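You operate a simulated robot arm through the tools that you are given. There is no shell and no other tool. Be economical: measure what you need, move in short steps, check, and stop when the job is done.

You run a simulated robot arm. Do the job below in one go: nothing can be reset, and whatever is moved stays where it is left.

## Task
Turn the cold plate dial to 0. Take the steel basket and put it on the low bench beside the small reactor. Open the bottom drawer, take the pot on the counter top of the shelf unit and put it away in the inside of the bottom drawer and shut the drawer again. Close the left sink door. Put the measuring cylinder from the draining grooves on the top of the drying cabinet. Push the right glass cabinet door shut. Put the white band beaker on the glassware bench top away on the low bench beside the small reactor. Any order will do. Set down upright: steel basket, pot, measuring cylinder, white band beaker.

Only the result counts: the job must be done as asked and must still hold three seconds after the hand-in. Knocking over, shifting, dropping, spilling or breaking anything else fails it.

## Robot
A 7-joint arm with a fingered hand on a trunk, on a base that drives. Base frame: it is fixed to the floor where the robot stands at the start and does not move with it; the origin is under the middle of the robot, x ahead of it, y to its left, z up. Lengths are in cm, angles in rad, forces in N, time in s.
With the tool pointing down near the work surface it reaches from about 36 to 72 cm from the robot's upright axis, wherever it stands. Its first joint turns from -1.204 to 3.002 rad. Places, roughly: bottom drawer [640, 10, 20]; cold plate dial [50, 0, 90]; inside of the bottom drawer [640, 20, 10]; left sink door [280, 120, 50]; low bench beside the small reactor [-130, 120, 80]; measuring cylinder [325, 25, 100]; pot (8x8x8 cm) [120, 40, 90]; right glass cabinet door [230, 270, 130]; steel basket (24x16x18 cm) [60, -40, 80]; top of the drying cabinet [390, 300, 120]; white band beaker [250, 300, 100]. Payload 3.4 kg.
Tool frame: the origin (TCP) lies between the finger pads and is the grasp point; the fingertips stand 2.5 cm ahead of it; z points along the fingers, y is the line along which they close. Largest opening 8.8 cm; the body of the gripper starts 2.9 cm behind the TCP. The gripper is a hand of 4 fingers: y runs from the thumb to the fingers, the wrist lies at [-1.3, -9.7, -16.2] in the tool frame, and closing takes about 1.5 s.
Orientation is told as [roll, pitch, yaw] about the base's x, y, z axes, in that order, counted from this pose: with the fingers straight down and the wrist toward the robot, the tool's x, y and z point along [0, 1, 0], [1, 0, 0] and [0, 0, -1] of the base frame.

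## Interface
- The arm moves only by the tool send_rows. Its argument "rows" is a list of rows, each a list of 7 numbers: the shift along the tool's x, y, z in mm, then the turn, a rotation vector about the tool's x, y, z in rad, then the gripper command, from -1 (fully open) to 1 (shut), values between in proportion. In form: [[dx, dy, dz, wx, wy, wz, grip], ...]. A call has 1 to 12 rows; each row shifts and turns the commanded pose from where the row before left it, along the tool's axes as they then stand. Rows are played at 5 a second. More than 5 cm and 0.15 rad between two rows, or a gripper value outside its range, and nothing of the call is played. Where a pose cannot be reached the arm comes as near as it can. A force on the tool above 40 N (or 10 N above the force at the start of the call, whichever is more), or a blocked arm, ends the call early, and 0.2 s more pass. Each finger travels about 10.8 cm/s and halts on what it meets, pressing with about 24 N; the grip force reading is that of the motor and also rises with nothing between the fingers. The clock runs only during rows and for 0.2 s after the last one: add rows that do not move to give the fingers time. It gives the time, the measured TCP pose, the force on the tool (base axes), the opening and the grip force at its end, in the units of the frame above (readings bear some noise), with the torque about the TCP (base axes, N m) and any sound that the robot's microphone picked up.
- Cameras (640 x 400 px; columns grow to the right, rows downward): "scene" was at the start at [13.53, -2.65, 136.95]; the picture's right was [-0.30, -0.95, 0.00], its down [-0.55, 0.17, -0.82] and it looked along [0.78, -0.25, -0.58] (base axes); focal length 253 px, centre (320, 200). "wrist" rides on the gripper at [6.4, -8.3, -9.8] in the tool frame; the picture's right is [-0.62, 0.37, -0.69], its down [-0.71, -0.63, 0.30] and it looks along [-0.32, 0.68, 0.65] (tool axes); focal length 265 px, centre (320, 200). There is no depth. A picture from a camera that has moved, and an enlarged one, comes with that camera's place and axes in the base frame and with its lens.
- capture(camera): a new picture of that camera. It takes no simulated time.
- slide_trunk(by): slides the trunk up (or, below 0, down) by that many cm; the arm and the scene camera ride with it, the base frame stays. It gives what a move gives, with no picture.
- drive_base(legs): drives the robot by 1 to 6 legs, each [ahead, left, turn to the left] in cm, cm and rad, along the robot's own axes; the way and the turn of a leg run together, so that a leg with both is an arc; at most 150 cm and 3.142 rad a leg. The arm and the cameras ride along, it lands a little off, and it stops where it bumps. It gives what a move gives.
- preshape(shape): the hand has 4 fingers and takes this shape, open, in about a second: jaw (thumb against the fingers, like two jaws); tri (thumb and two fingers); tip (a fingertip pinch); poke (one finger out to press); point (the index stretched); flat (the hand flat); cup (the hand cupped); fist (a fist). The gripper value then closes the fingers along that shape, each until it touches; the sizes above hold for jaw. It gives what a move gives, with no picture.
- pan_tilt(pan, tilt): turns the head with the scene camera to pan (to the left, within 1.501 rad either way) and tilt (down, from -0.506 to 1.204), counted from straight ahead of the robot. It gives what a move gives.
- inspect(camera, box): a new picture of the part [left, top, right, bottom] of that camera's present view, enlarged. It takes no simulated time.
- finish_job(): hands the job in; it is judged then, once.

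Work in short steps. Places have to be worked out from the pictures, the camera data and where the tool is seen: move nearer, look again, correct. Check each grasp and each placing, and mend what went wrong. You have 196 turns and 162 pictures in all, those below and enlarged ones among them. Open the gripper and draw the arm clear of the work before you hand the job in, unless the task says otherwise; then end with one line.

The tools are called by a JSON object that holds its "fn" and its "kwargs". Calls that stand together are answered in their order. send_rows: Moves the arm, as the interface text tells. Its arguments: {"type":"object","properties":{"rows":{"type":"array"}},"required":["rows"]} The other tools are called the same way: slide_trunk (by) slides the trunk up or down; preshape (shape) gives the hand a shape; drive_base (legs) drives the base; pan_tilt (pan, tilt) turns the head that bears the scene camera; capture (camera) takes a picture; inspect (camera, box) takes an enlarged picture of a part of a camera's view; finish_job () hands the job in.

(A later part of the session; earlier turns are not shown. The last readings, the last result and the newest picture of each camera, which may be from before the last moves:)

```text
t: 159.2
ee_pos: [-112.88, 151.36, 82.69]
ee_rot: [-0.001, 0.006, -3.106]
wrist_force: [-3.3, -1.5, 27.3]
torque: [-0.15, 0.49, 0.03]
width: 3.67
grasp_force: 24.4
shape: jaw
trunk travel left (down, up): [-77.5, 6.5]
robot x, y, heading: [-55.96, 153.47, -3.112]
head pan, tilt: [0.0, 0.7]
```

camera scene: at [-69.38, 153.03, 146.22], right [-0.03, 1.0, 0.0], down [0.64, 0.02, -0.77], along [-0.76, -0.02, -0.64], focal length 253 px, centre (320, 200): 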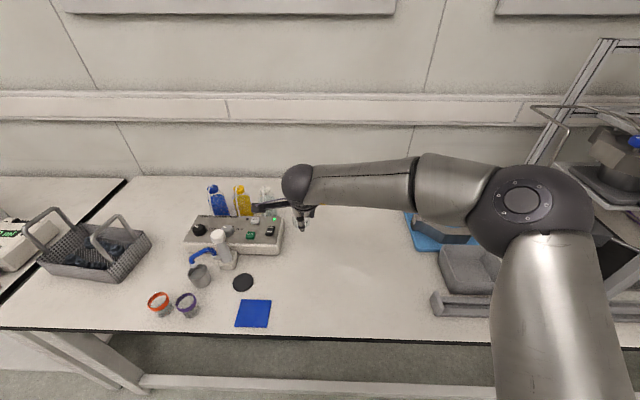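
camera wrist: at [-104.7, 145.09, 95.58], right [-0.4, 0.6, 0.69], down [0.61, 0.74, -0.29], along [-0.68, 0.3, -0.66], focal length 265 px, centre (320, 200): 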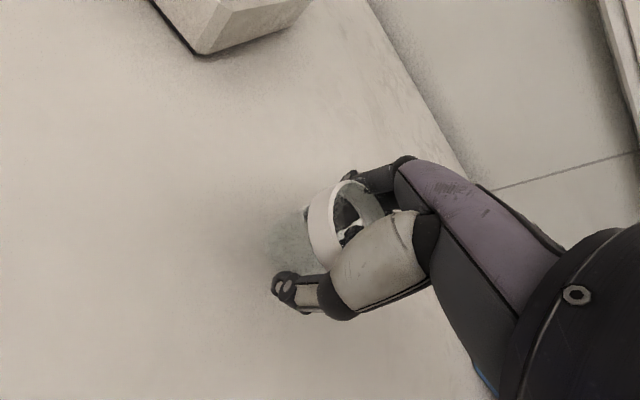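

Contact made. I relieve the press and open.

{"fn": "send_rows", "kwargs": {"rows": [[0, 0, -3, 0, 0, 0, 0.5], [0, 0, -2, 0, 0, 0, 0.4], [0, 0, 0, 0, 0, 0, 0.1], [0, 0, 0, 0, 0, 0, -0.2], [0, 0, 0, 0, 0, 0, -0.5], [0, 0, 0, 0, 0, 0, -0.8], [0, 0, 0, 0, 0, 0, -0.9], [0, 0, 0, 0, 0, 0, -0.9]]}}

{"fn": "capture", "kwargs": {"camera": "wrist"}}

```text
t: 161.0
ee_pos: [-112.98, 151.37, 82.52]
ee_rot: [-0.002, 0.016, -3.106]
wrist_force: [1.0, -0.5, 2.4]
torque: [0.01, 0.15, -0.01]
width: 8.24
grasp_force: 0.1
shape: jaw
trunk travel left (down, up): [-77.5, 6.5]
robot x, y, heading: [-56.0, 153.7, -3.108]
head pan, tilt: [0.0, 0.7]
```

```text
96 pictures are left
camera wrist: at [-104.55, 145.28, 92.59], right [-0.4, 0.6, 0.69], down [0.61, 0.74, -0.29], along [-0.68, 0.3, -0.66], focal length 265 px, centre (320, 200)
```

wrist: 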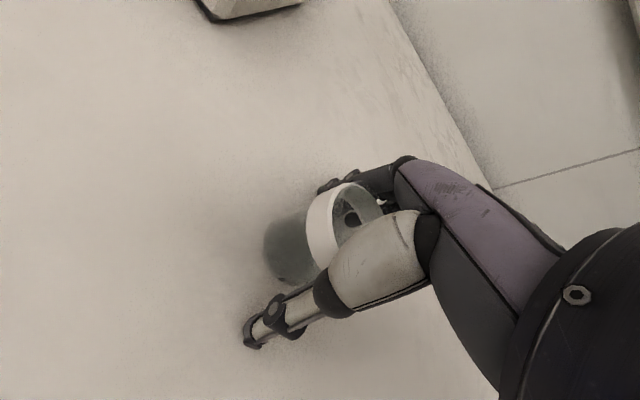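

The beaker stands on the bench between the open fingers. I lift straight up and verify.

{"fn": "send_rows", "kwargs": {"rows": [[0, 0, -20, 0, 0, 0, -1], [0, 0, -30, 0, 0, 0, -1], [0, 0, -40, 0, 0, 0, -1], [0, 0, -40, 0, 0, 0, -1], [0, 0, -40, 0, 0, 0, -1], [0, 0, -40, 0, 0, 0, -1], [0, -40, -10, 0, 0, 0, -1], [0, -40, 0, 0, 0, 0, -1]]}}

{"fn": "capture", "kwargs": {"camera": "scene"}}

```text
t: 162.8
ee_pos: [-105.52, 151.7, 105.03]
ee_rot: [-0.002, 0.014, -3.108]
wrist_force: [0.9, 0.3, -0.6]
torque: [-0.03, 0.0, 0.01]
width: 8.73
grasp_force: 0.0
shape: jaw
trunk travel left (down, up): [-77.5, 6.5]
robot x, y, heading: [-56.0, 153.75, -3.114]
head pan, tilt: [0.0, 0.7]
```

```text
95 pictures are left
camera scene: at [-69.26, 153.05, 146.22], right [-0.03, 1.0, 0.0], down [0.64, 0.02, -0.77], along [-0.77, -0.02, -0.64], focal length 253 px, centre (320, 200)
```

scene: 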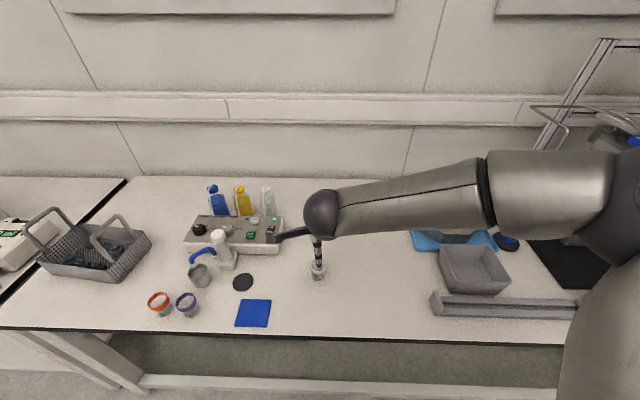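

Beaker is standing well on the low bench. Next I drive back toward the sink area and look at it.

{"fn": "drive_base", "kwargs": {"legs": [[-42, 0, 0], [0, -42, 0], [-150, 0, 0], [-85, 0, 0], [0, 0, 1.54]]}}

{"fn": "pan_tilt", "kwargs": {"pan": 0.6, "tilt": 0.45}}

{"fn": "capture", "kwargs": {"camera": "scene"}}

{"fn": "pan_tilt", "kwargs": {"pan": -0.4, "tilt": 0.45}}

{"fn": "capture", "kwargs": {"camera": "scene"}}

```text
t: 182.2
ee_pos: [212.05, 150.29, 104.98]
ee_rot: [-0.003, 0.016, -1.632]
wrist_force: [-0.1, -0.3, -0.5]
torque: [0.03, 0.01, 0.01]
width: 8.78
grasp_force: 0.1
shape: jaw
trunk travel left (down, up): [-77.5, 6.5]
robot x, y, heading: [215.34, 199.61, -1.633]
head pan, tilt: [0.0, 0.7]
```

```text
t: 183.2
ee_pos: [212.11, 150.27, 105.05]
ee_rot: [-0.002, 0.017, -1.633]
wrist_force: [0.2, -0.2, 0.5]
torque: [0.01, -0.02, 0.01]
width: 8.79
grasp_force: 0.0
shape: jaw
trunk travel left (down, up): [-77.5, 6.5]
robot x, y, heading: [215.25, 199.64, -1.637]
head pan, tilt: [0.6, 0.45]
```

```text
94 pictures are left
camera scene: at [219.59, 186.85, 148.43], right [-0.86, -0.51, 0.0], down [-0.22, 0.38, -0.9], along [0.46, -0.78, -0.44], focal length 253 px, centre (320, 200)
```

scene: 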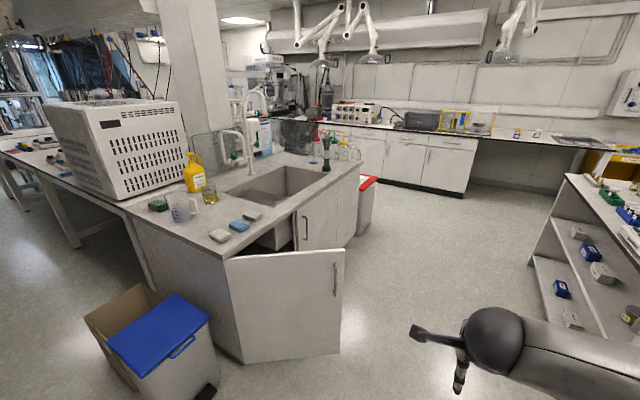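

```text
t: 184.4
ee_pos: [212.04, 150.34, 104.81]
ee_rot: [-0.001, 0.016, -1.633]
wrist_force: [-0.1, -0.1, -0.4]
torque: [-0.02, -0.02, -0.03]
width: 8.79
grasp_force: 0.0
shape: jaw
trunk travel left (down, up): [-77.5, 6.5]
robot x, y, heading: [215.18, 199.57, -1.636]
head pan, tilt: [-0.4, 0.45]
```

```text
93 pictures are left
camera scene: at [210.8, 186.55, 148.43], right [-0.89, 0.45, 0.0], down [0.2, 0.39, -0.9], along [-0.4, -0.8, -0.44], focal length 253 px, centre (320, 200)
```

scene: 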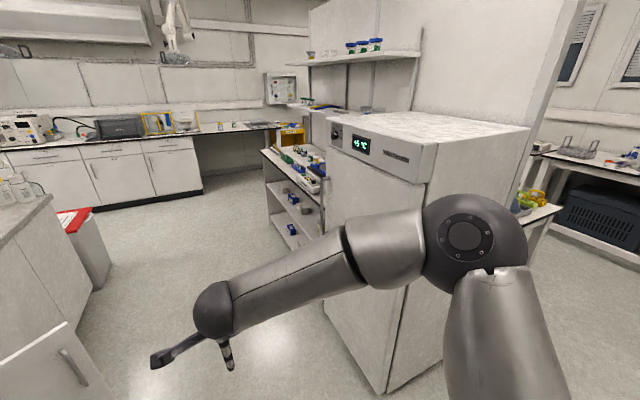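

The left sink door stands ~53° open (hinge ≈(298,135), free edge ≈(256,103), z 10–80). I turn to face +x and move beside it, hand still above door height.

{"fn": "drive_base", "kwargs": {"legs": [[0, 0, 1.636], [0, -85, 0], [9, 0, 0]]}}

{"fn": "pan_tilt", "kwargs": {"pan": 0.0, "tilt": 0.85}}

{"fn": "capture", "kwargs": {"camera": "scene"}}

{"fn": "capture", "kwargs": {"camera": "wrist"}}

```text
t: 193.6
ee_pos: [275.22, 116.5, 105.03]
ee_rot: [-0.003, 0.016, 0.029]
wrist_force: [1.0, -0.4, -0.1]
torque: [-0.03, 0.03, -0.01]
width: 8.77
grasp_force: 0.1
shape: jaw
trunk travel left (down, up): [-77.5, 6.5]
robot x, y, heading: [225.64, 115.46, 0.024]
head pan, tilt: [-0.4, 0.45]
```

```text
t: 194.5
ee_pos: [275.12, 116.69, 104.88]
ee_rot: [-0.002, 0.016, 0.028]
wrist_force: [-0.9, 0.5, -0.4]
torque: [-0.02, -0.02, 0.0]
width: 8.78
grasp_force: 0.0
shape: jaw
trunk travel left (down, up): [-77.5, 6.5]
robot x, y, heading: [225.61, 114.95, 0.025]
head pan, tilt: [0.0, 0.85]
```

```text
92 pictures are left
camera scene: at [238.64, 115.46, 144.99], right [0.02, -1.0, 0.0], down [-0.75, -0.02, -0.66], along [0.66, 0.02, -0.75], focal length 253 px, centre (320, 200)
```

scene: 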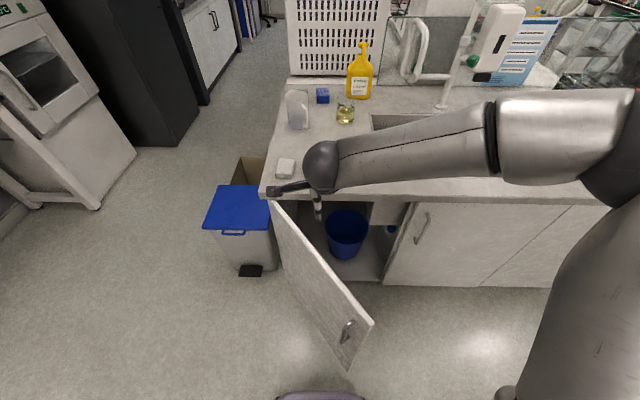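

```text
91 pictures are left
camera wrist: at [266.82, 122.86, 114.92], right [0.4, -0.61, 0.69], down [-0.61, -0.73, -0.29], along [0.68, -0.31, -0.66], focal length 265 px, centre (320, 200)
```

wrist: 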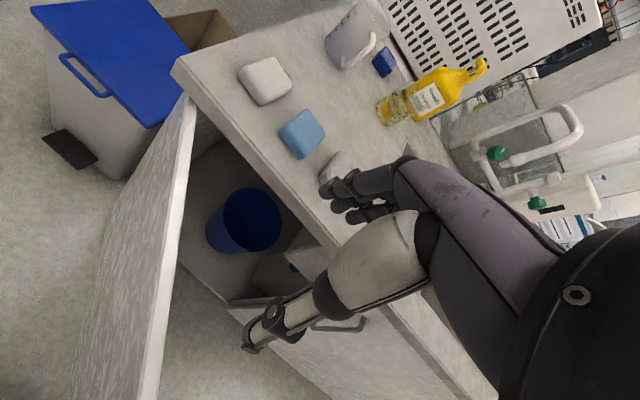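

Door line refined: hinge (294,133.5), free edge (257,104), top z 80. The forearm lies to the right of the hand, so I'll tilt the fingers forward to keep the forearm behind the door, step back a bit, then lower the trunk.

{"fn": "drive_base", "kwargs": {"legs": [[-10.6, -6.5, -0.025]]}}

{"fn": "send_rows", "kwargs": {"rows": [[38, -18, 0, 0, 0, 0, 1], [38, -18, 0, 0, 0, 0, 1], [0, 0, 0, -0.15, 0, 0, 1], [0, 0, 0, -0.15, 0, 0, 1], [0, 0, 0, -0.15, 0, 0, 1], [0, 0, 0, -0.15, 0, 0, 1], [0, 0, 0, 0, 0, 0, 1], [0, 0, 0, 0, 0, 0, 1]]}}

{"fn": "capture", "kwargs": {"camera": "scene"}}

```text
t: 195.8
ee_pos: [264.76, 108.82, 104.98]
ee_rot: [-0.002, 0.017, 0.003]
wrist_force: [-0.4, 0.2, 0.4]
torque: [0.01, 0.0, -0.01]
width: 8.78
grasp_force: 0.0
shape: jaw
trunk travel left (down, up): [-77.5, 6.5]
robot x, y, heading: [214.78, 108.23, 0.004]
head pan, tilt: [0.0, 0.85]
```

```text
t: 197.6
ee_pos: [261.13, 116.29, 104.89]
ee_rot: [-0.005, -0.585, 0.004]
wrist_force: [-0.2, -0.8, -0.3]
torque: [0.01, 0.03, -0.04]
width: 0.0
grasp_force: 24.4
shape: jaw
trunk travel left (down, up): [-77.5, 6.5]
robot x, y, heading: [215.66, 108.35, 0.001]
head pan, tilt: [0.0, 0.85]
```

```text
90 pictures are left
camera scene: at [228.25, 108.61, 144.98], right [0.0, -1.0, 0.0], down [-0.75, 0.0, -0.66], along [0.66, 0.0, -0.75], focal length 253 px, centre (320, 200)
```

scene: 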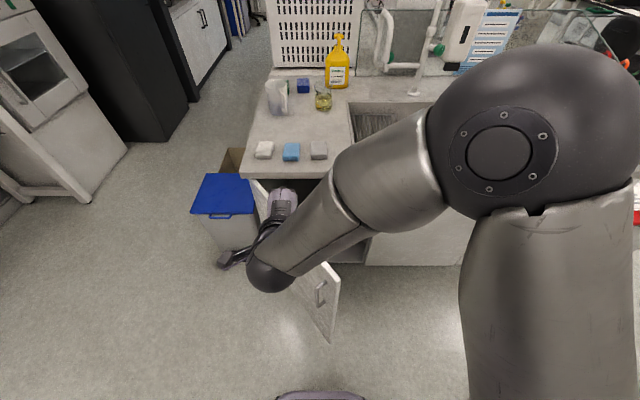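

The arm is folded close to the door's free edge, so before lowering I back up 10 cm; then lower the trunk and look.

{"fn": "drive_base", "kwargs": {"legs": [[-10, 0, 0]]}}

{"fn": "slide_trunk", "kwargs": {"by": -43}}

{"fn": "capture", "kwargs": {"camera": "scene"}}

{"fn": "capture", "kwargs": {"camera": "wrist"}}

```text
t: 198.7
ee_pos: [251.03, 116.36, 105.03]
ee_rot: [-0.004, -0.585, 0.006]
wrist_force: [-0.5, 0.5, 0.2]
torque: [0.0, -0.01, -0.02]
width: 0.0
grasp_force: 24.3
shape: jaw
trunk travel left (down, up): [-77.5, 6.5]
robot x, y, heading: [205.57, 108.52, 0.004]
head pan, tilt: [0.0, 0.85]
```

```text
refused: -43 is not a number from -40 to 40
```

```text
89 pictures are left
camera scene: at [218.18, 108.61, 144.99], right [0.0, -1.0, 0.0], down [-0.75, 0.0, -0.66], along [0.66, 0.0, -0.75], focal length 253 px, centre (320, 200)
```

scene: 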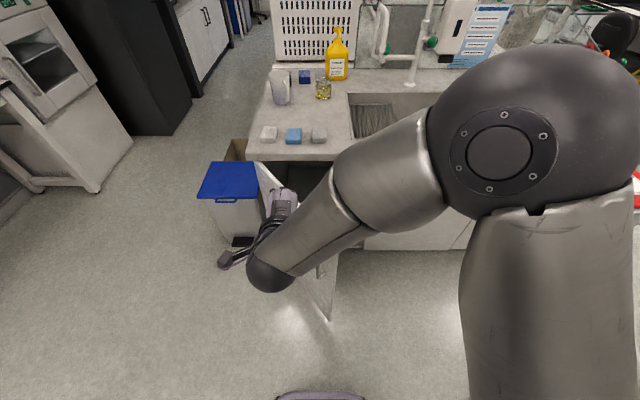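

```text
88 pictures are left
camera wrist: at [238.69, 122.83, 108.65], right [-0.07, -0.62, 0.78], down [-0.35, -0.72, -0.6], along [0.93, -0.32, -0.17], focal length 265 px, centre (320, 200)
```

wrist: 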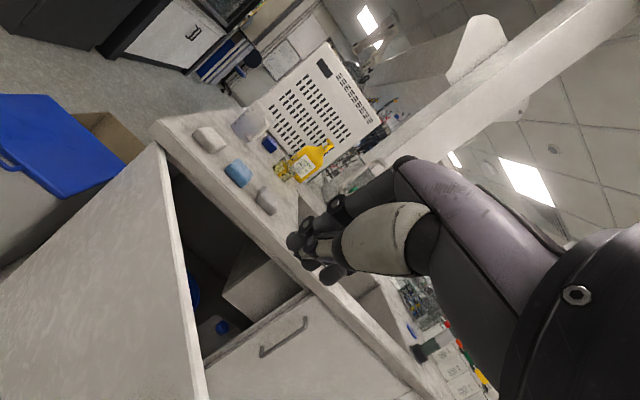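

I lower the trunk by 40 (the limit per call).

{"fn": "slide_trunk", "kwargs": {"by": -40}}

{"fn": "capture", "kwargs": {"camera": "scene"}}

{"fn": "capture", "kwargs": {"camera": "wrist"}}

```text
t: 202.5
ee_pos: [251.09, 116.43, 65.02]
ee_rot: [-0.005, -0.586, 0.007]
wrist_force: [-0.4, -0.3, -0.1]
torque: [0.01, 0.01, -0.02]
width: 0.01
grasp_force: 24.3
shape: jaw
trunk travel left (down, up): [-37.5, 46.5]
robot x, y, heading: [205.33, 108.75, -0.002]
head pan, tilt: [0.0, 0.85]
```

```text
87 pictures are left
camera scene: at [218.22, 108.61, 104.99], right [0.0, -1.0, 0.0], down [-0.75, 0.0, -0.66], along [0.66, 0.0, -0.75], focal length 253 px, centre (320, 200)
```

scene: 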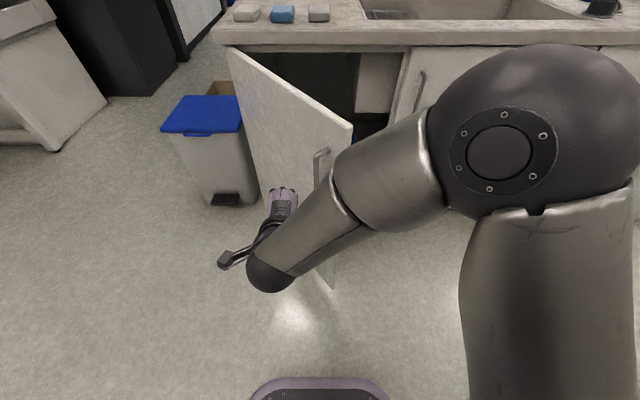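

```text
86 pictures are left
camera wrist: at [238.72, 122.84, 68.64], right [-0.07, -0.62, 0.78], down [-0.35, -0.72, -0.6], along [0.93, -0.32, -0.17], focal length 265 px, centre (320, 200)
```

wrist: 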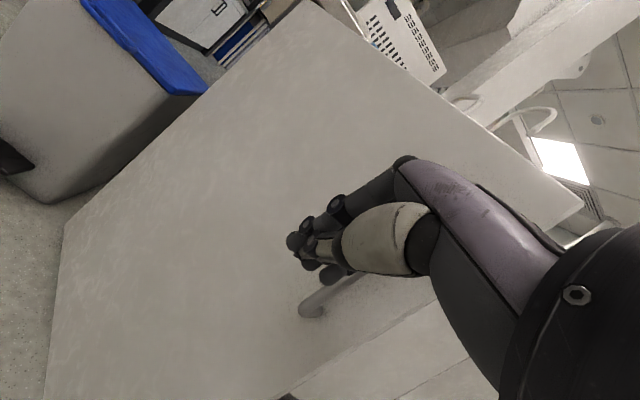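

The hand faces the door panel left of its handle. I push forward along the closing arc.

{"fn": "send_rows", "kwargs": {"rows": [[-5, 20.8, 13.8, 0, 0, 0, 1], [-5, 20.8, 13.8, 0, 0, 0, 1], [-6, 20.8, 13.8, 0, 0, 0, 1], [-8, 20.8, 13.8, 0, 0, 0, 1], [-10, 20.8, 13.8, 0, 0, 0, 1], [-10, 20.8, 13.8, 0, 0, 0, 1], [-10, 20.8, 13.8, 0, 0, 0, 1], [-10, 20.8, 13.8, 0, 0, 0, 1]]}}

{"fn": "capture", "kwargs": {"camera": "scene"}}

```text
t: 204.3
ee_pos: [271.14, 110.19, 64.93]
ee_rot: [-0.003, -0.583, 0.007]
wrist_force: [0.9, -0.8, -0.6]
torque: [0.01, -0.02, -0.01]
width: 0.01
grasp_force: 23.5
shape: jaw
trunk travel left (down, up): [-37.5, 46.5]
robot x, y, heading: [205.2, 108.51, 0.003]
head pan, tilt: [0.0, 0.85]
```

```text
85 pictures are left
camera scene: at [218.24, 108.6, 104.98], right [0.0, -1.0, 0.0], down [-0.75, 0.0, -0.66], along [0.66, 0.0, -0.75], focal length 253 px, centre (320, 200)
```

scene: 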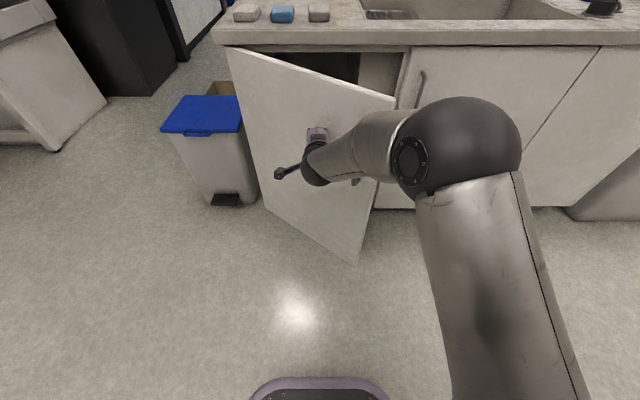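

The door swings easily. I roll the base forward 12 cm and then finish the push with the arm so the force guard applies.

{"fn": "drive_base", "kwargs": {"legs": [[11, -4, 0]]}}

{"fn": "send_rows", "kwargs": {"rows": [[-8, 12.5, 8.3, 0, 0, 0, 1], [-8, 12.5, 8.3, 0, 0, 0, 1], [-5, 8.3, 5.5, 0, 0, 0, 1], [-5, 8.3, 5.5, 0, 0, 0, 1], [0, 8.3, 5.5, 0, 0, 0, 1], [0, 8.3, 5.5, 0, 0, 0, 1]]}}

{"fn": "capture", "kwargs": {"camera": "scene"}}

```text
t: 205.6
ee_pos: [282.13, 106.19, 64.94]
ee_rot: [-0.001, -0.583, 0.008]
wrist_force: [-0.2, -0.7, 0.4]
torque: [0.0, 0.0, 0.01]
width: 0.0
grasp_force: 24.1
shape: jaw
trunk travel left (down, up): [-37.5, 46.5]
robot x, y, heading: [216.19, 104.54, 0.005]
head pan, tilt: [0.0, 0.85]
```

```text
t: 207.0
ee_pos: [289.09, 103.51, 64.85]
ee_rot: [-0.003, -0.582, 0.01]
wrist_force: [-0.5, 0.4, -0.3]
torque: [0.03, -0.03, -0.02]
width: 0.02
grasp_force: 24.1
shape: jaw
trunk travel left (down, up): [-37.5, 46.5]
robot x, y, heading: [216.6, 104.8, -0.0]
head pan, tilt: [0.0, 0.85]
```

```text
84 pictures are left
camera scene: at [229.24, 104.58, 104.98], right [0.0, -1.0, 0.0], down [-0.75, 0.0, -0.66], along [0.66, 0.0, -0.75], focal length 253 px, centre (320, 200)
```

scene: 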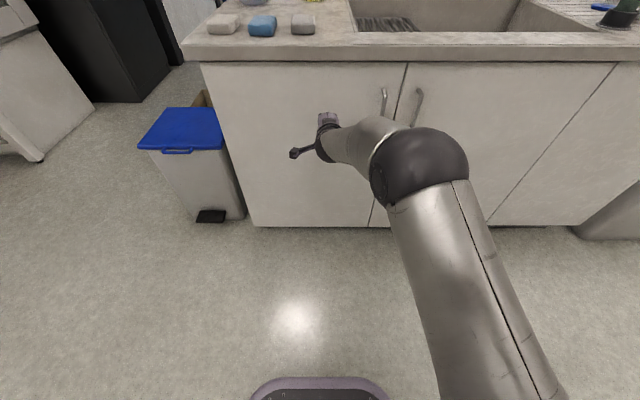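

It looks nearly flush. I press until there is resistance to make sure.

{"fn": "send_rows", "kwargs": {"rows": [[0, 8.3, 5.5, 0, 0, 0, 1], [0, 8.3, 5.5, 0, 0, 0, 1], [0, 8.3, 5.5, 0, 0, 0, 1], [0, 8.3, 5.5, 0, 0, 0, 1]]}}

{"fn": "inspect", "kwargs": {"camera": "scene", "box": [180, 40, 480, 240]}}

```text
t: 208.0
ee_pos: [293.04, 103.84, 64.97]
ee_rot: [-0.002, -0.582, 0.008]
wrist_force: [-0.1, 0.1, 0.7]
torque: [-0.04, -0.03, 0.0]
width: 0.02
grasp_force: 24.2
shape: jaw
trunk travel left (down, up): [-37.5, 46.5]
robot x, y, heading: [216.3, 104.33, 0.008]
head pan, tilt: [0.0, 0.85]
```

```text
2.00 times, centred on (330, 140) of scene
camera zoom: at [229.24, 104.58, 104.98], right [0.0, -1.0, 0.0], down [-0.75, 0.0, -0.66], along [0.66, 0.0, -0.75], focal length 506 px, centre (300, 320)
```

zoom: 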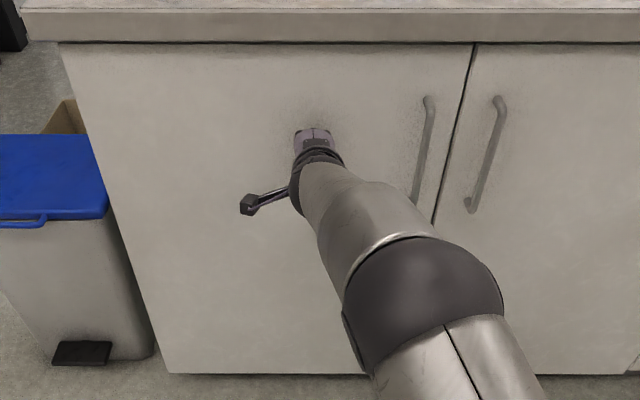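

{"fn": "send_rows", "kwargs": {"rows": [[0, 8.3, 5.5, 0, 0, 0, 1], [0, 8.3, 5.5, 0, 0, 0, 1], [0, 8.3, 5.5, 0, 0, 0, 1], [0, 8.3, 5.5, 0, 0, 0, 1], [0, 8.3, 5.5, 0, 0, 0, 1]]}}

{"fn": "inspect", "kwargs": {"camera": "scene", "box": [180, 40, 480, 240]}}

```text
t: 208.6
ee_pos: [294.38, 103.99, 65.09]
ee_rot: [0.004, -0.587, 0.007]
wrist_force: [-33.5, -4.7, 6.5]
torque: [0.03, -0.38, -0.32]
width: 0.02
grasp_force: 23.8
shape: jaw
out of reach, approached as far as the arm can: row 3
trunk travel left (down, up): [-37.5, 46.5]
robot x, y, heading: [216.06, 104.33, 0.001]
head pan, tilt: [0.0, 0.85]
stopped in row 3: the force on the tool passed its limit at 46 N (the readings are from after the stop); the commanded pose is now the measured one
```

```text
2.00 times, centred on (330, 140) of scene
camera zoom: at [228.53, 104.5, 105.07], right [0.0, -1.0, 0.0], down [-0.75, 0.0, -0.66], along [0.66, 0.0, -0.75], focal length 506 px, centre (300, 320)
```

zoom: 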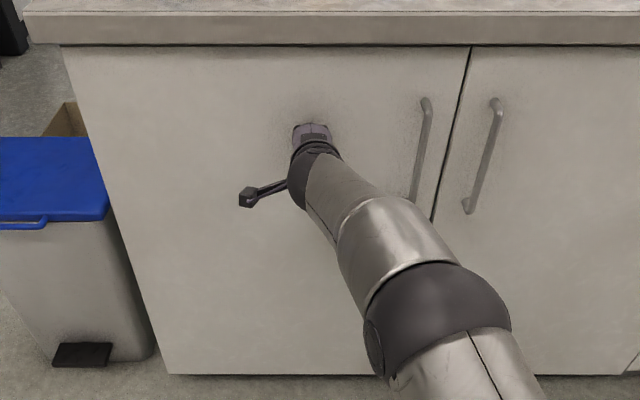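

Shut with firm resistance. I back off, raise the trunk and level the hand again, then look at the draining grooves.

{"fn": "drive_base", "kwargs": {"legs": [[-20, 0, 0], [0, -70, 0]]}}

{"fn": "slide_trunk", "kwargs": {"by": 40}}

{"fn": "send_rows", "kwargs": {"rows": [[0, -30, 0, 0.15, 0, 0, 0], [0, -30, 0, 0.15, 0, 0, -1], [0, -30, 0, 0.15, 0, 0, -1], [0, -30, 0, 0.135, 0, 0, -1]]}}

{"fn": "pan_tilt", "kwargs": {"pan": 0.0, "tilt": 0.45}}

{"fn": "capture", "kwargs": {"camera": "scene"}}

```text
t: 213.6
ee_pos: [275.24, 32.67, 64.75]
ee_rot: [0.002, -0.581, -0.002]
wrist_force: [1.0, -0.4, 0.4]
torque: [0.02, -0.01, 0.02]
width: 0.01
grasp_force: 23.6
shape: jaw
trunk travel left (down, up): [-37.5, 46.5]
robot x, y, heading: [196.69, 33.56, -0.006]
head pan, tilt: [0.0, 0.85]
```

```text
t: 217.5
ee_pos: [275.3, 32.69, 104.67]
ee_rot: [0.003, -0.58, -0.002]
wrist_force: [0.1, -0.1, -0.2]
torque: [-0.02, 0.0, 0.01]
width: 0.0
grasp_force: 23.9
shape: jaw
trunk travel left (down, up): [-77.5, 6.5]
robot x, y, heading: [196.75, 33.99, -0.004]
head pan, tilt: [0.0, 0.85]
```

```text
t: 218.5
ee_pos: [264.13, 32.63, 100.56]
ee_rot: [0.003, 0.005, 0.006]
wrist_force: [-0.3, -0.4, -0.1]
torque: [0.0, 0.04, -0.01]
width: 8.77
grasp_force: 0.1
shape: jaw
trunk travel left (down, up): [-77.5, 6.5]
robot x, y, heading: [197.02, 33.78, -0.008]
head pan, tilt: [0.0, 0.85]
```

```text
t: 219.3
ee_pos: [264.23, 32.6, 100.64]
ee_rot: [0.005, 0.003, 0.002]
wrist_force: [-0.4, 0.3, 0.0]
torque: [0.02, 0.04, 0.03]
width: 8.77
grasp_force: 0.0
shape: jaw
trunk travel left (down, up): [-77.5, 6.5]
robot x, y, heading: [196.76, 33.59, -0.006]
head pan, tilt: [0.0, 0.45]
```

```text
81 pictures are left
camera scene: at [211.04, 33.65, 148.42], right [-0.01, -1.0, 0.0], down [-0.44, 0.0, -0.9], along [0.9, 0.0, -0.44], focal length 253 px, centre (320, 200)
```

scene: 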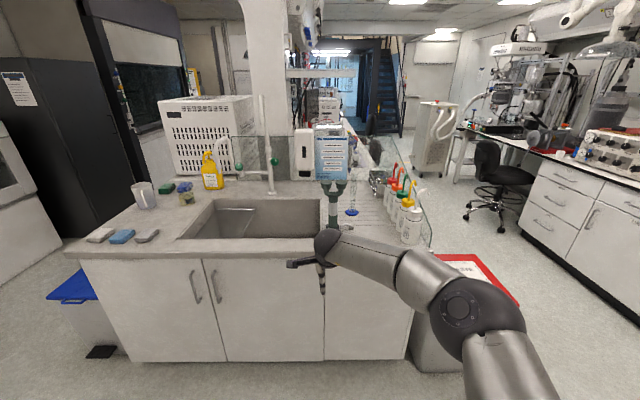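

I enlarge the draining area behind the hand.

{"fn": "inspect", "kwargs": {"camera": "scene", "box": [300, 140, 440, 260]}}

{"fn": "capture", "kwargs": {"camera": "wrist"}}

```text
3.33 times, centred on (370, 200) of scene
camera zoom: at [211.04, 33.65, 148.42], right [-0.01, -1.0, 0.0], down [-0.44, 0.0, -0.9], along [0.9, 0.0, -0.44], focal length 844 px, centre (153, 200)
```

zoom: 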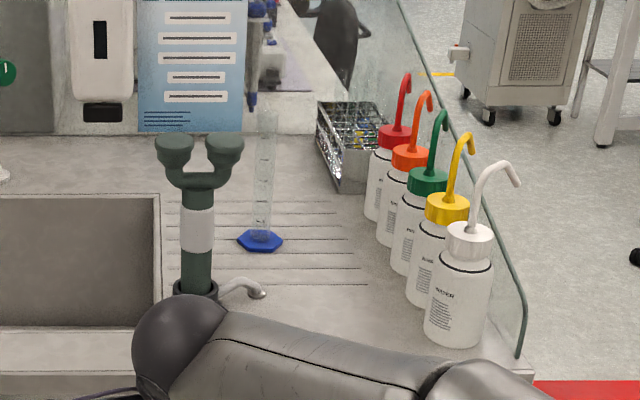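

```text
79 pictures are left
camera wrist: at [255.84, 39.08, 110.52], right [0.37, -0.62, 0.69], down [-0.63, -0.71, -0.3], along [0.68, -0.32, -0.66], focal length 265 px, centre (320, 200)
```

wrist: 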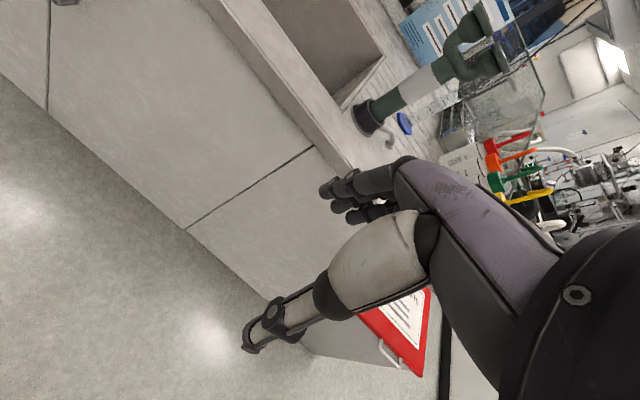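

Cylinder base triangulates to (326.6, 16.9, 85), top z≈106.5, tube ~3 cm. The eyewash post at (312, 28) and wash bottles at y≈-3 must be avoided, so I raise the hand and approach from above.

{"fn": "slide_trunk", "kwargs": {"by": 6}}

{"fn": "send_rows", "kwargs": {"rows": [[0, 0, -40, 0, 0, 0, -1], [0, 0, -40, 0, 0, 0, -1], [0, 0, -40, 0, 0, 0, -1], [0, 0, 0, 0, 0, 0, -1]]}}

{"fn": "drive_base", "kwargs": {"legs": [[0, -16, 0], [57, 0, 0]]}}

{"fn": "pan_tilt", "kwargs": {"pan": 0.0, "tilt": 0.6}}

{"fn": "capture", "kwargs": {"camera": "scene"}}

{"fn": "capture", "kwargs": {"camera": "wrist"}}

```text
t: 220.3
ee_pos: [264.19, 32.62, 106.55]
ee_rot: [0.005, 0.003, 0.004]
wrist_force: [0.0, 0.0, 0.3]
torque: [0.02, 0.03, 0.05]
width: 8.77
grasp_force: 0.1
shape: jaw
trunk travel left (down, up): [-83.5, 0.5]
robot x, y, heading: [196.66, 33.6, -0.005]
head pan, tilt: [0.0, 0.45]
```

```text
t: 221.3
ee_pos: [264.18, 32.52, 118.68]
ee_rot: [0.004, 0.006, 0.003]
wrist_force: [0.6, 0.9, 0.3]
torque: [-0.05, 0.01, 0.0]
width: 8.78
grasp_force: 0.0
shape: jaw
trunk travel left (down, up): [-83.5, 0.5]
robot x, y, heading: [196.51, 33.71, -0.006]
head pan, tilt: [0.0, 0.45]
```

```text
t: 225.6
ee_pos: [320.03, 14.75, 118.74]
ee_rot: [0.003, 0.004, -0.018]
wrist_force: [-0.2, 0.4, 0.0]
torque: [0.04, 0.0, -0.02]
width: 8.74
grasp_force: 0.1
shape: jaw
trunk travel left (down, up): [-83.5, 0.5]
robot x, y, heading: [252.48, 17.45, -0.027]
head pan, tilt: [0.0, 0.45]
```

```text
t: 226.2
ee_pos: [320.1, 14.72, 118.66]
ee_rot: [0.004, 0.004, -0.017]
wrist_force: [-0.9, 1.1, 0.1]
torque: [-0.05, 0.0, -0.02]
width: 8.76
grasp_force: 0.1
shape: jaw
trunk travel left (down, up): [-83.5, 0.5]
robot x, y, heading: [252.85, 17.25, -0.024]
head pan, tilt: [0.0, 0.6]
```

```text
78 pictures are left
camera scene: at [266.74, 16.89, 153.08], right [-0.03, -1.0, 0.0], down [-0.56, 0.01, -0.83], along [0.83, -0.02, -0.56], focal length 253 px, centre (320, 200)
```

scene: 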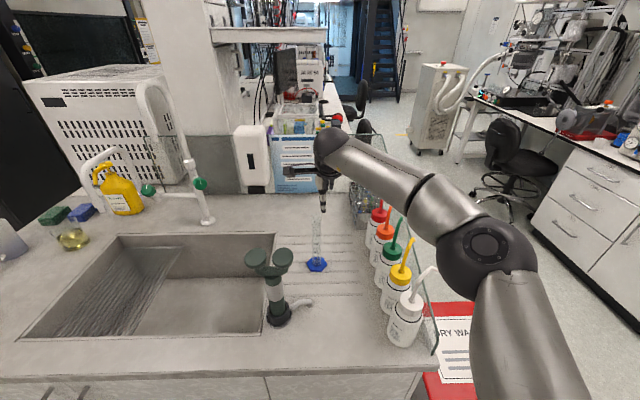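

```text
77 pictures are left
camera wrist: at [311.86, 21.31, 128.61], right [0.36, -0.63, 0.69], down [-0.64, -0.7, -0.3], along [0.68, -0.33, -0.66], focal length 265 px, centre (320, 200)
```

wrist: 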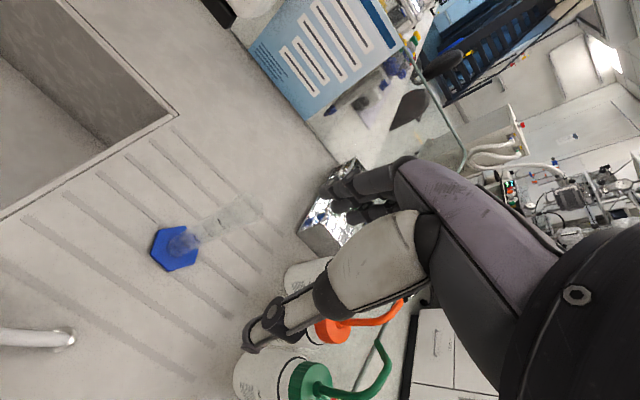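

Cylinder refined to (326.4, 16.8), top z≈106.2. I inch the base forward, align above, and descend with open fingers.

{"fn": "drive_base", "kwargs": {"legs": [[5, 1, 0.02]]}}

{"fn": "capture", "kwargs": {"camera": "wrist"}}

```text
t: 227.2
ee_pos: [324.92, 17.18, 118.74]
ee_rot: [0.005, 0.004, 0.006]
wrist_force: [0.1, -0.1, 0.1]
torque: [0.03, 0.01, -0.01]
width: 8.78
grasp_force: 0.2
shape: jaw
trunk travel left (down, up): [-83.5, 0.5]
robot x, y, heading: [257.9, 18.34, -0.001]
head pan, tilt: [0.0, 0.6]
```

```text
76 pictures are left
camera wrist: at [316.61, 23.57, 128.66], right [0.37, -0.62, 0.69], down [-0.63, -0.72, -0.3], along [0.68, -0.32, -0.66], focal length 265 px, centre (320, 200)
```

wrist: 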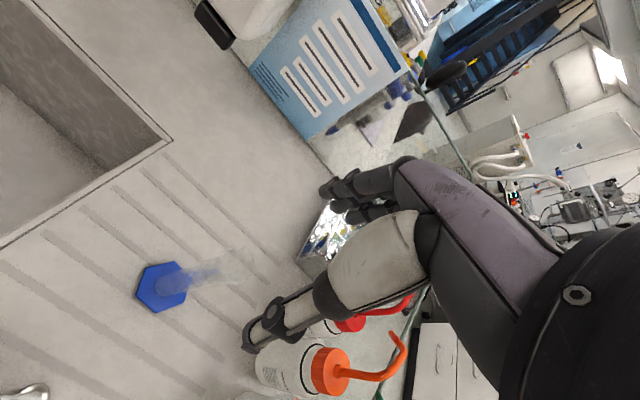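

Aligned within a cm; I correct 1 cm and descend to grip just below the tube's top.

{"fn": "send_rows", "kwargs": {"rows": [[-5, 12, 0, 0, 0, 0, -1], [0, 0, 40, 0, 0, 0, -1], [0, 0, 40, 0, 0, 0, -1], [0, 0, 30, 0, 0, 0, -1], [0, 0, 20, 0, 0, 0, -1], [0, 0, 10, 0, 0, 0, -1], [0, 0, 0, 0, 0, 0, -1]]}}

{"fn": "capture", "kwargs": {"camera": "wrist"}}

{"fn": "inspect", "kwargs": {"camera": "scene", "box": [240, 140, 440, 340]}}

```text
t: 228.8
ee_pos: [326.07, 16.73, 104.64]
ee_rot: [0.005, 0.003, 0.006]
wrist_force: [-0.5, -0.4, -0.9]
torque: [-0.02, 0.01, -0.03]
width: 8.78
grasp_force: 0.1
shape: jaw
trunk travel left (down, up): [-83.5, 0.5]
robot x, y, heading: [257.8, 18.37, -0.0]
head pan, tilt: [0.0, 0.6]
```

```text
75 pictures are left
camera wrist: at [317.85, 23.12, 114.58], right [0.37, -0.62, 0.69], down [-0.63, -0.72, -0.3], along [0.68, -0.32, -0.66], focal length 265 px, centre (320, 200)
```

wrist: 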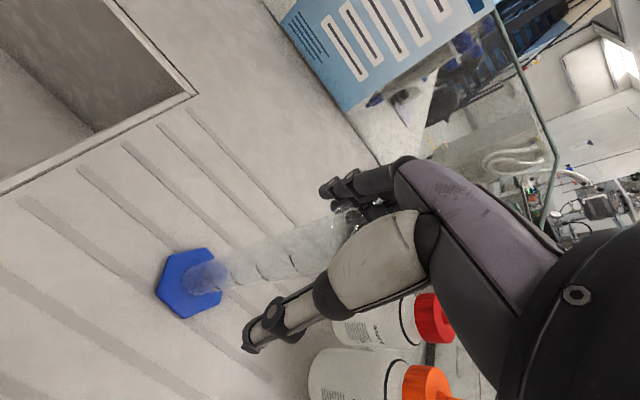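

```text
2.00 times, centred on (340, 240) of scene
camera zoom: at [271.65, 18.14, 153.07], right [0.0, -1.0, 0.0], down [-0.56, 0.0, -0.83], along [0.83, 0.0, -0.57], focal length 506 px, centre (280, 120)
```

zoom: 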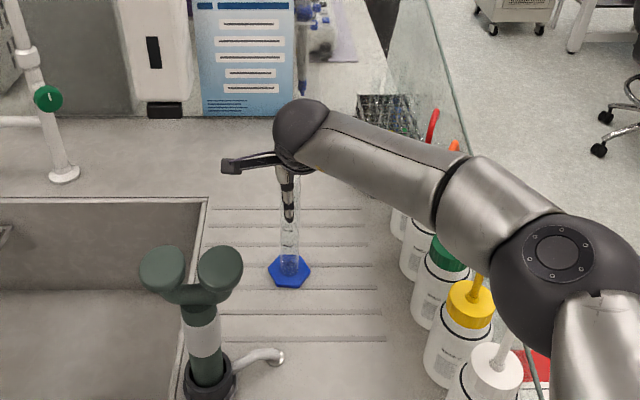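

The tube is between thumb and fingers. I go 8 mm lower and close.

{"fn": "send_rows", "kwargs": {"rows": [[0, 0, 8, 0, 0, 0, -1], [0, 0, 0, 0, 0, 0, -0.5], [0, 0, 0, 0, 0, 0, 0], [0, 0, 0, 0, 0, 0, 0.4], [0, 0, 0, 0, 0, 0, 0.7], [0, 0, 0, 0, 0, 0, 0.7], [0, 0, 0, 0, 0, 0, 0.7]]}}

{"fn": "send_rows", "kwargs": {"rows": [[0, 0, -10, 0, 0, 0, 0.7], [0, 0, -20, 0, 0, 0, 0.7], [0, 0, -30, 0, 0, 0, 0.7], [0, 0, 0, 0, 0, 0, 0.7]]}}

{"fn": "capture", "kwargs": {"camera": "wrist"}}

{"fn": "inspect", "kwargs": {"camera": "scene", "box": [240, 140, 440, 340]}}

```text
t: 230.4
ee_pos: [326.0, 16.75, 103.92]
ee_rot: [0.003, 0.003, 0.005]
wrist_force: [0.0, -0.2, -0.4]
torque: [-0.02, -0.01, -0.02]
width: 2.39
grasp_force: 23.8
shape: jaw
trunk travel left (down, up): [-83.5, 0.5]
robot x, y, heading: [257.57, 18.18, -0.002]
head pan, tilt: [0.0, 0.6]
```

```text
t: 231.4
ee_pos: [326.02, 16.81, 110.03]
ee_rot: [0.003, 0.005, 0.003]
wrist_force: [0.6, -0.5, -1.2]
torque: [0.0, -0.02, 0.0]
width: 2.41
grasp_force: 24.2
shape: jaw
trunk travel left (down, up): [-83.5, 0.5]
robot x, y, heading: [257.6, 17.86, -0.004]
head pan, tilt: [0.0, 0.6]
```

```text
73 pictures are left
camera wrist: at [317.7, 23.29, 119.94], right [0.37, -0.62, 0.69], down [-0.63, -0.72, -0.3], along [0.68, -0.32, -0.66], focal length 265 px, centre (320, 200)
```

wrist: 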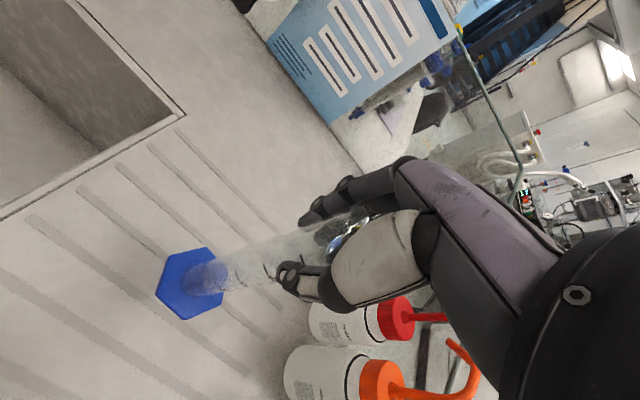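

```text
2.00 times, centred on (340, 240) of scene
camera zoom: at [271.74, 18.14, 153.06], right [0.0, -1.0, 0.0], down [-0.57, 0.0, -0.82], along [0.82, 0.0, -0.57], focal length 506 px, centre (280, 120)
```

zoom: 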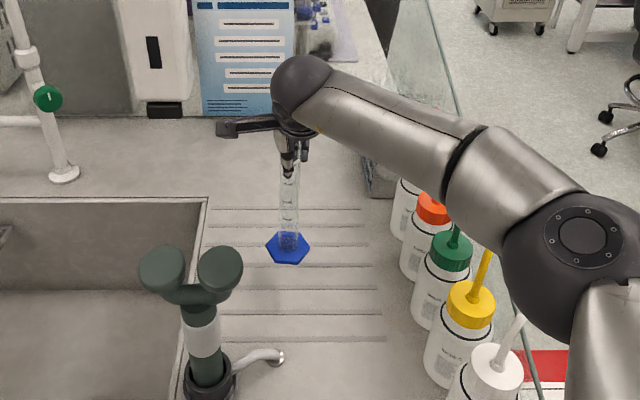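

The cylinder is in hand. I raise it higher, back out and go round toward the drying cabinet.

{"fn": "send_rows", "kwargs": {"rows": [[0, 0, -40, 0, 0, 0, 0.7], [0, 0, -40, 0, 0, 0, 0.7], [0, 0, -40, 0, 0, 0, 0.7], [0, 0, -40, 0, 0, 0, 0.7], [0, 0, -20, 0, 0, 0, 0.7]]}}

{"fn": "drive_base", "kwargs": {"legs": [[-40, 0, 0], [0, 130, 0], [0, 40, 0], [0, 0, 1.575]]}}

{"fn": "pan_tilt", "kwargs": {"pan": -0.7, "tilt": 0.35}}

{"fn": "capture", "kwargs": {"camera": "scene"}}

```text
t: 232.6
ee_pos: [325.2, 16.52, 127.79]
ee_rot: [0.004, 0.007, 0.007]
wrist_force: [0.1, 1.0, -1.1]
torque: [-0.05, -0.01, -0.01]
width: 2.36
grasp_force: 23.5
shape: jaw
out of reach, approached as far as the arm can: row 5
trunk travel left (down, up): [-83.5, 0.5]
robot x, y, heading: [257.64, 18.43, -0.002]
head pan, tilt: [0.0, 0.6]
```

```text
t: 247.0
ee_pos: [219.71, 253.74, 127.55]
ee_rot: [0.004, 0.005, 1.572]
wrist_force: [0.2, -0.1, -1.4]
torque: [0.01, 0.03, -0.01]
width: 2.34
grasp_force: 23.8
shape: jaw
trunk travel left (down, up): [-83.5, 0.5]
robot x, y, heading: [218.23, 186.13, 1.561]
head pan, tilt: [0.0, 0.6]
```

```text
t: 248.0
ee_pos: [219.71, 253.7, 127.84]
ee_rot: [0.004, 0.003, 1.572]
wrist_force: [-0.1, 0.2, -0.5]
torque: [-0.02, 0.02, 0.03]
width: 2.36
grasp_force: 24.0
shape: jaw
trunk travel left (down, up): [-83.5, 0.5]
robot x, y, heading: [218.32, 186.62, 1.563]
head pan, tilt: [-0.7, 0.351]
```

```text
71 pictures are left
camera scene: at [224.29, 198.22, 155.34], right [0.76, -0.65, 0.0], down [-0.22, -0.26, -0.94], along [0.61, 0.71, -0.34], focal length 253 px, centre (320, 200)
```

scene: 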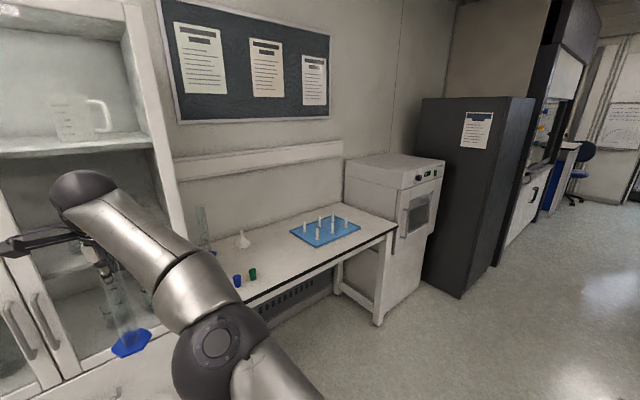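

The drying cabinet is at about x 361–421, y 279–321, top z≈115. I pull the hand in and raise it, then drive over facing it.

{"fn": "send_rows", "kwargs": {"rows": [[0, -40, -10, 0, 0, 0, 0.7], [0, -40, -25, 0, 0, 0, 0.7], [0, -10, -40, 0, 0, 0, 0.7], [0, 0, -40, 0, 0, 0, 0.7], [0, 0, -40, 0, 0, 0, 0.7], [0, 0, -20, 0, 0, 0, 0.7], [0, 0, 0, 0, 0, 0, 0.7]]}}

{"fn": "drive_base", "kwargs": {"legs": [[20, -75, 0], [15, -90, 0]]}}

{"fn": "pan_tilt", "kwargs": {"pan": 0.0, "tilt": 0.4}}

{"fn": "capture", "kwargs": {"camera": "scene"}}

{"fn": "capture", "kwargs": {"camera": "wrist"}}

```text
t: 249.6
ee_pos: [219.7, 242.92, 143.93]
ee_rot: [0.001, 0.006, 1.575]
wrist_force: [-0.8, -0.4, -1.0]
torque: [0.0, -0.04, 0.01]
width: 2.33
grasp_force: 23.4
shape: jaw
out of reach, approached as far as the arm can: row 5, 6
trunk travel left (down, up): [-83.5, 0.5]
robot x, y, heading: [217.74, 186.02, 1.571]
head pan, tilt: [-0.7, 0.351]
```

```text
t: 258.2
ee_pos: [385.43, 276.0, 143.76]
ee_rot: [0.003, 0.002, 1.566]
wrist_force: [0.1, 0.7, -0.5]
torque: [-0.02, 0.05, 0.02]
width: 2.35
grasp_force: 23.9
shape: jaw
trunk travel left (down, up): [-83.5, 0.5]
robot x, y, heading: [383.5, 218.81, 1.559]
head pan, tilt: [-0.7, 0.351]
```

```text
t: 259.3
ee_pos: [385.3, 276.03, 143.84]
ee_rot: [0.002, 0.004, 1.568]
wrist_force: [-0.7, -0.3, -2.4]
torque: [0.01, -0.02, -0.03]
width: 2.33
grasp_force: 24.7
shape: jaw
trunk travel left (down, up): [-83.5, 0.5]
robot x, y, heading: [383.64, 219.19, 1.56]
head pan, tilt: [0.0, 0.4]
```

```text
70 pictures are left
camera scene: at [383.6, 233.34, 154.89], right [1.0, -0.01, 0.0], down [0.0, -0.39, -0.92], along [0.01, 0.92, -0.39], focal length 253 px, centre (320, 200)
```

scene: 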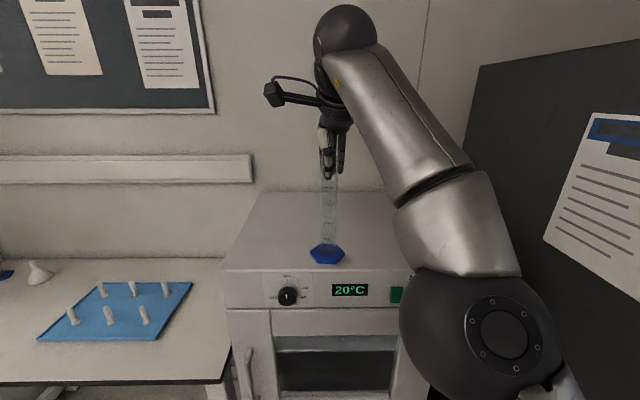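

```text
69 pictures are left
camera wrist: at [378.91, 267.73, 153.74], right [0.62, 0.37, 0.69], down [0.71, -0.63, -0.3], along [0.32, 0.68, -0.66], focal length 265 px, centre (320, 200)
```

wrist: 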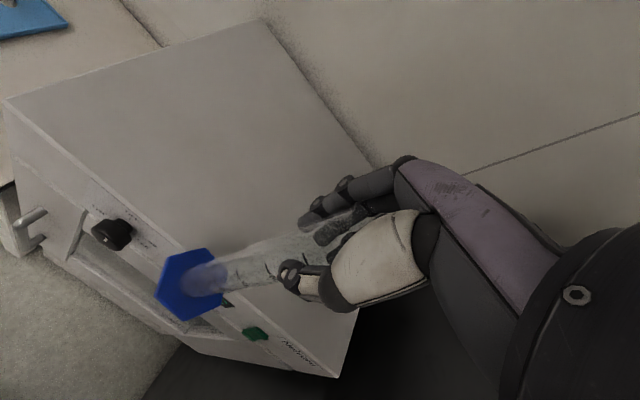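

The cabinet top is at z≈121 and the cylinder's foot at ≈124.4. I pull in 6 cm to gain 2–3 cm height, then drive forward over the top.

{"fn": "send_rows", "kwargs": {"rows": [[0, -30, 0, 0, 0, 0, 0.7], [0, -30, 0, 0, 0, 0, 0.7], [0, 0, -20, 0, 0, 0, 0.7], [0, 0, -15, 0, 0, 0, 0.7], [0, 0, 0, 0, 0, 0, 0.7]]}}

{"fn": "drive_base", "kwargs": {"legs": [[25, 0, 0]]}}

{"fn": "capture", "kwargs": {"camera": "scene"}}

{"fn": "capture", "kwargs": {"camera": "wrist"}}

```text
t: 260.5
ee_pos: [385.42, 269.97, 147.47]
ee_rot: [0.004, 0.004, 1.567]
wrist_force: [0.2, -1.1, -1.5]
torque: [-0.03, 0.03, 0.0]
width: 2.35
grasp_force: 23.5
shape: jaw
trunk travel left (down, up): [-83.5, 0.5]
robot x, y, heading: [383.42, 218.83, 1.558]
head pan, tilt: [0.0, 0.4]
```

```text
t: 262.3
ee_pos: [385.9, 294.99, 147.35]
ee_rot: [0.003, 0.004, 1.563]
wrist_force: [-0.7, 0.5, -1.1]
torque: [0.0, 0.01, -0.01]
width: 2.35
grasp_force: 24.4
shape: jaw
trunk travel left (down, up): [-83.5, 0.5]
robot x, y, heading: [383.74, 244.27, 1.556]
head pan, tilt: [0.0, 0.4]
```

```text
68 pictures are left
camera scene: at [383.97, 258.43, 154.9], right [1.0, -0.02, 0.0], down [-0.01, -0.39, -0.92], along [0.01, 0.92, -0.39], focal length 253 px, centre (320, 200)
```

scene: 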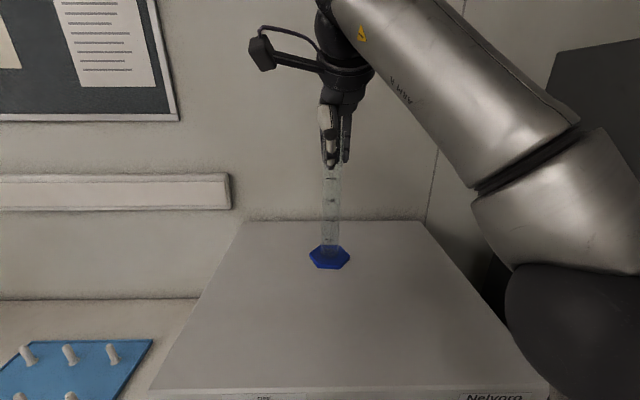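

```text
67 pictures are left
camera wrist: at [379.46, 286.83, 157.32], right [0.63, 0.37, 0.69], down [0.71, -0.64, -0.3], along [0.33, 0.68, -0.66], focal length 265 px, centre (320, 200)
```

wrist: 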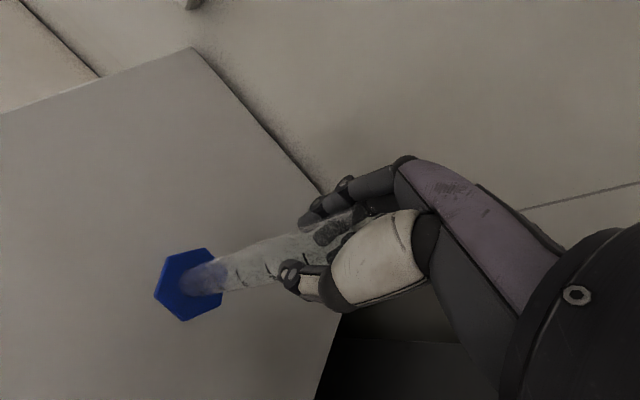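

The cylinder is over the middle of the empty top. I lower gradually until contact.

{"fn": "send_rows", "kwargs": {"rows": [[0, 0, 10, 0, 0, 0, 0.7], [0, 0, 6, 0, 0, 0, 0.7], [0, 0, 5, 0, 0, 0, 0.7], [0, 0, 5, 0, 0, 0, 0.7], [0, 0, 4, 0, 0, 0, 0.7], [0, 0, 4, 0, 0, 0, 0.7], [0, 0, 4, 0, 0, 0, 0.7], [0, 0, 0, 0, 0, 0, 0.7]]}}

{"fn": "inspect", "kwargs": {"camera": "scene", "box": [260, 120, 400, 300]}}

```text
t: 264.1
ee_pos: [385.84, 295.07, 143.58]
ee_rot: [0.003, 0.004, 1.562]
wrist_force: [0.1, -0.3, -0.7]
torque: [0.01, 0.0, -0.02]
width: 2.32
grasp_force: 23.8
shape: jaw
trunk travel left (down, up): [-83.5, 0.5]
robot x, y, heading: [383.62, 244.33, 1.55]
head pan, tilt: [0.0, 0.4]
```

```text
2.22 times, centred on (330, 210) of scene
camera zoom: at [383.97, 258.49, 154.89], right [1.0, -0.02, 0.0], down [-0.01, -0.39, -0.92], along [0.01, 0.92, -0.39], focal length 563 px, centre (298, 178)
```

zoom: 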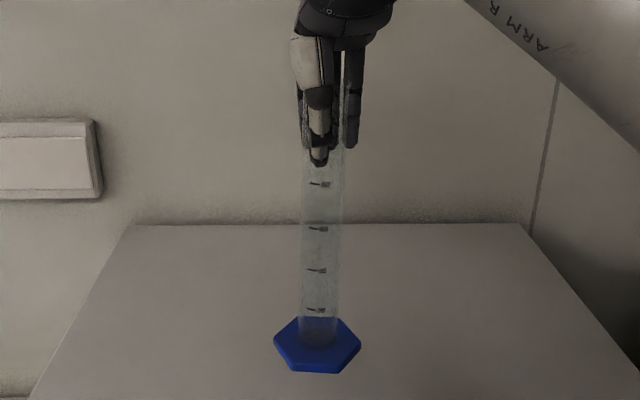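

Not touching yet; I continue down in small steps.

{"fn": "send_rows", "kwargs": {"rows": [[0, 0, 4, 0, 0, 0, 0.7], [0, 0, 4, 0, 0, 0, 0.7], [0, 0, 4, 0, 0, 0, 0.7], [0, 0, 4, 0, 0, 0, 0.7], [0, 0, 4, 0, 0, 0, 0.7], [0, 0, 3, 0, 0, 0, 0.7], [0, 0, 3, 0, 0, 0, 0.7], [0, 0, 3, 0, 0, 0, 0.7]]}}

```text
t: 265.9
ee_pos: [385.9, 295.15, 140.58]
ee_rot: [0.004, 0.004, 1.564]
wrist_force: [-0.5, 0.4, -1.1]
torque: [0.02, 0.02, -0.02]
width: 2.34
grasp_force: 23.5
shape: jaw
trunk travel left (down, up): [-83.5, 0.5]
robot x, y, heading: [383.67, 244.57, 1.557]
head pan, tilt: [0.0, 0.4]
```

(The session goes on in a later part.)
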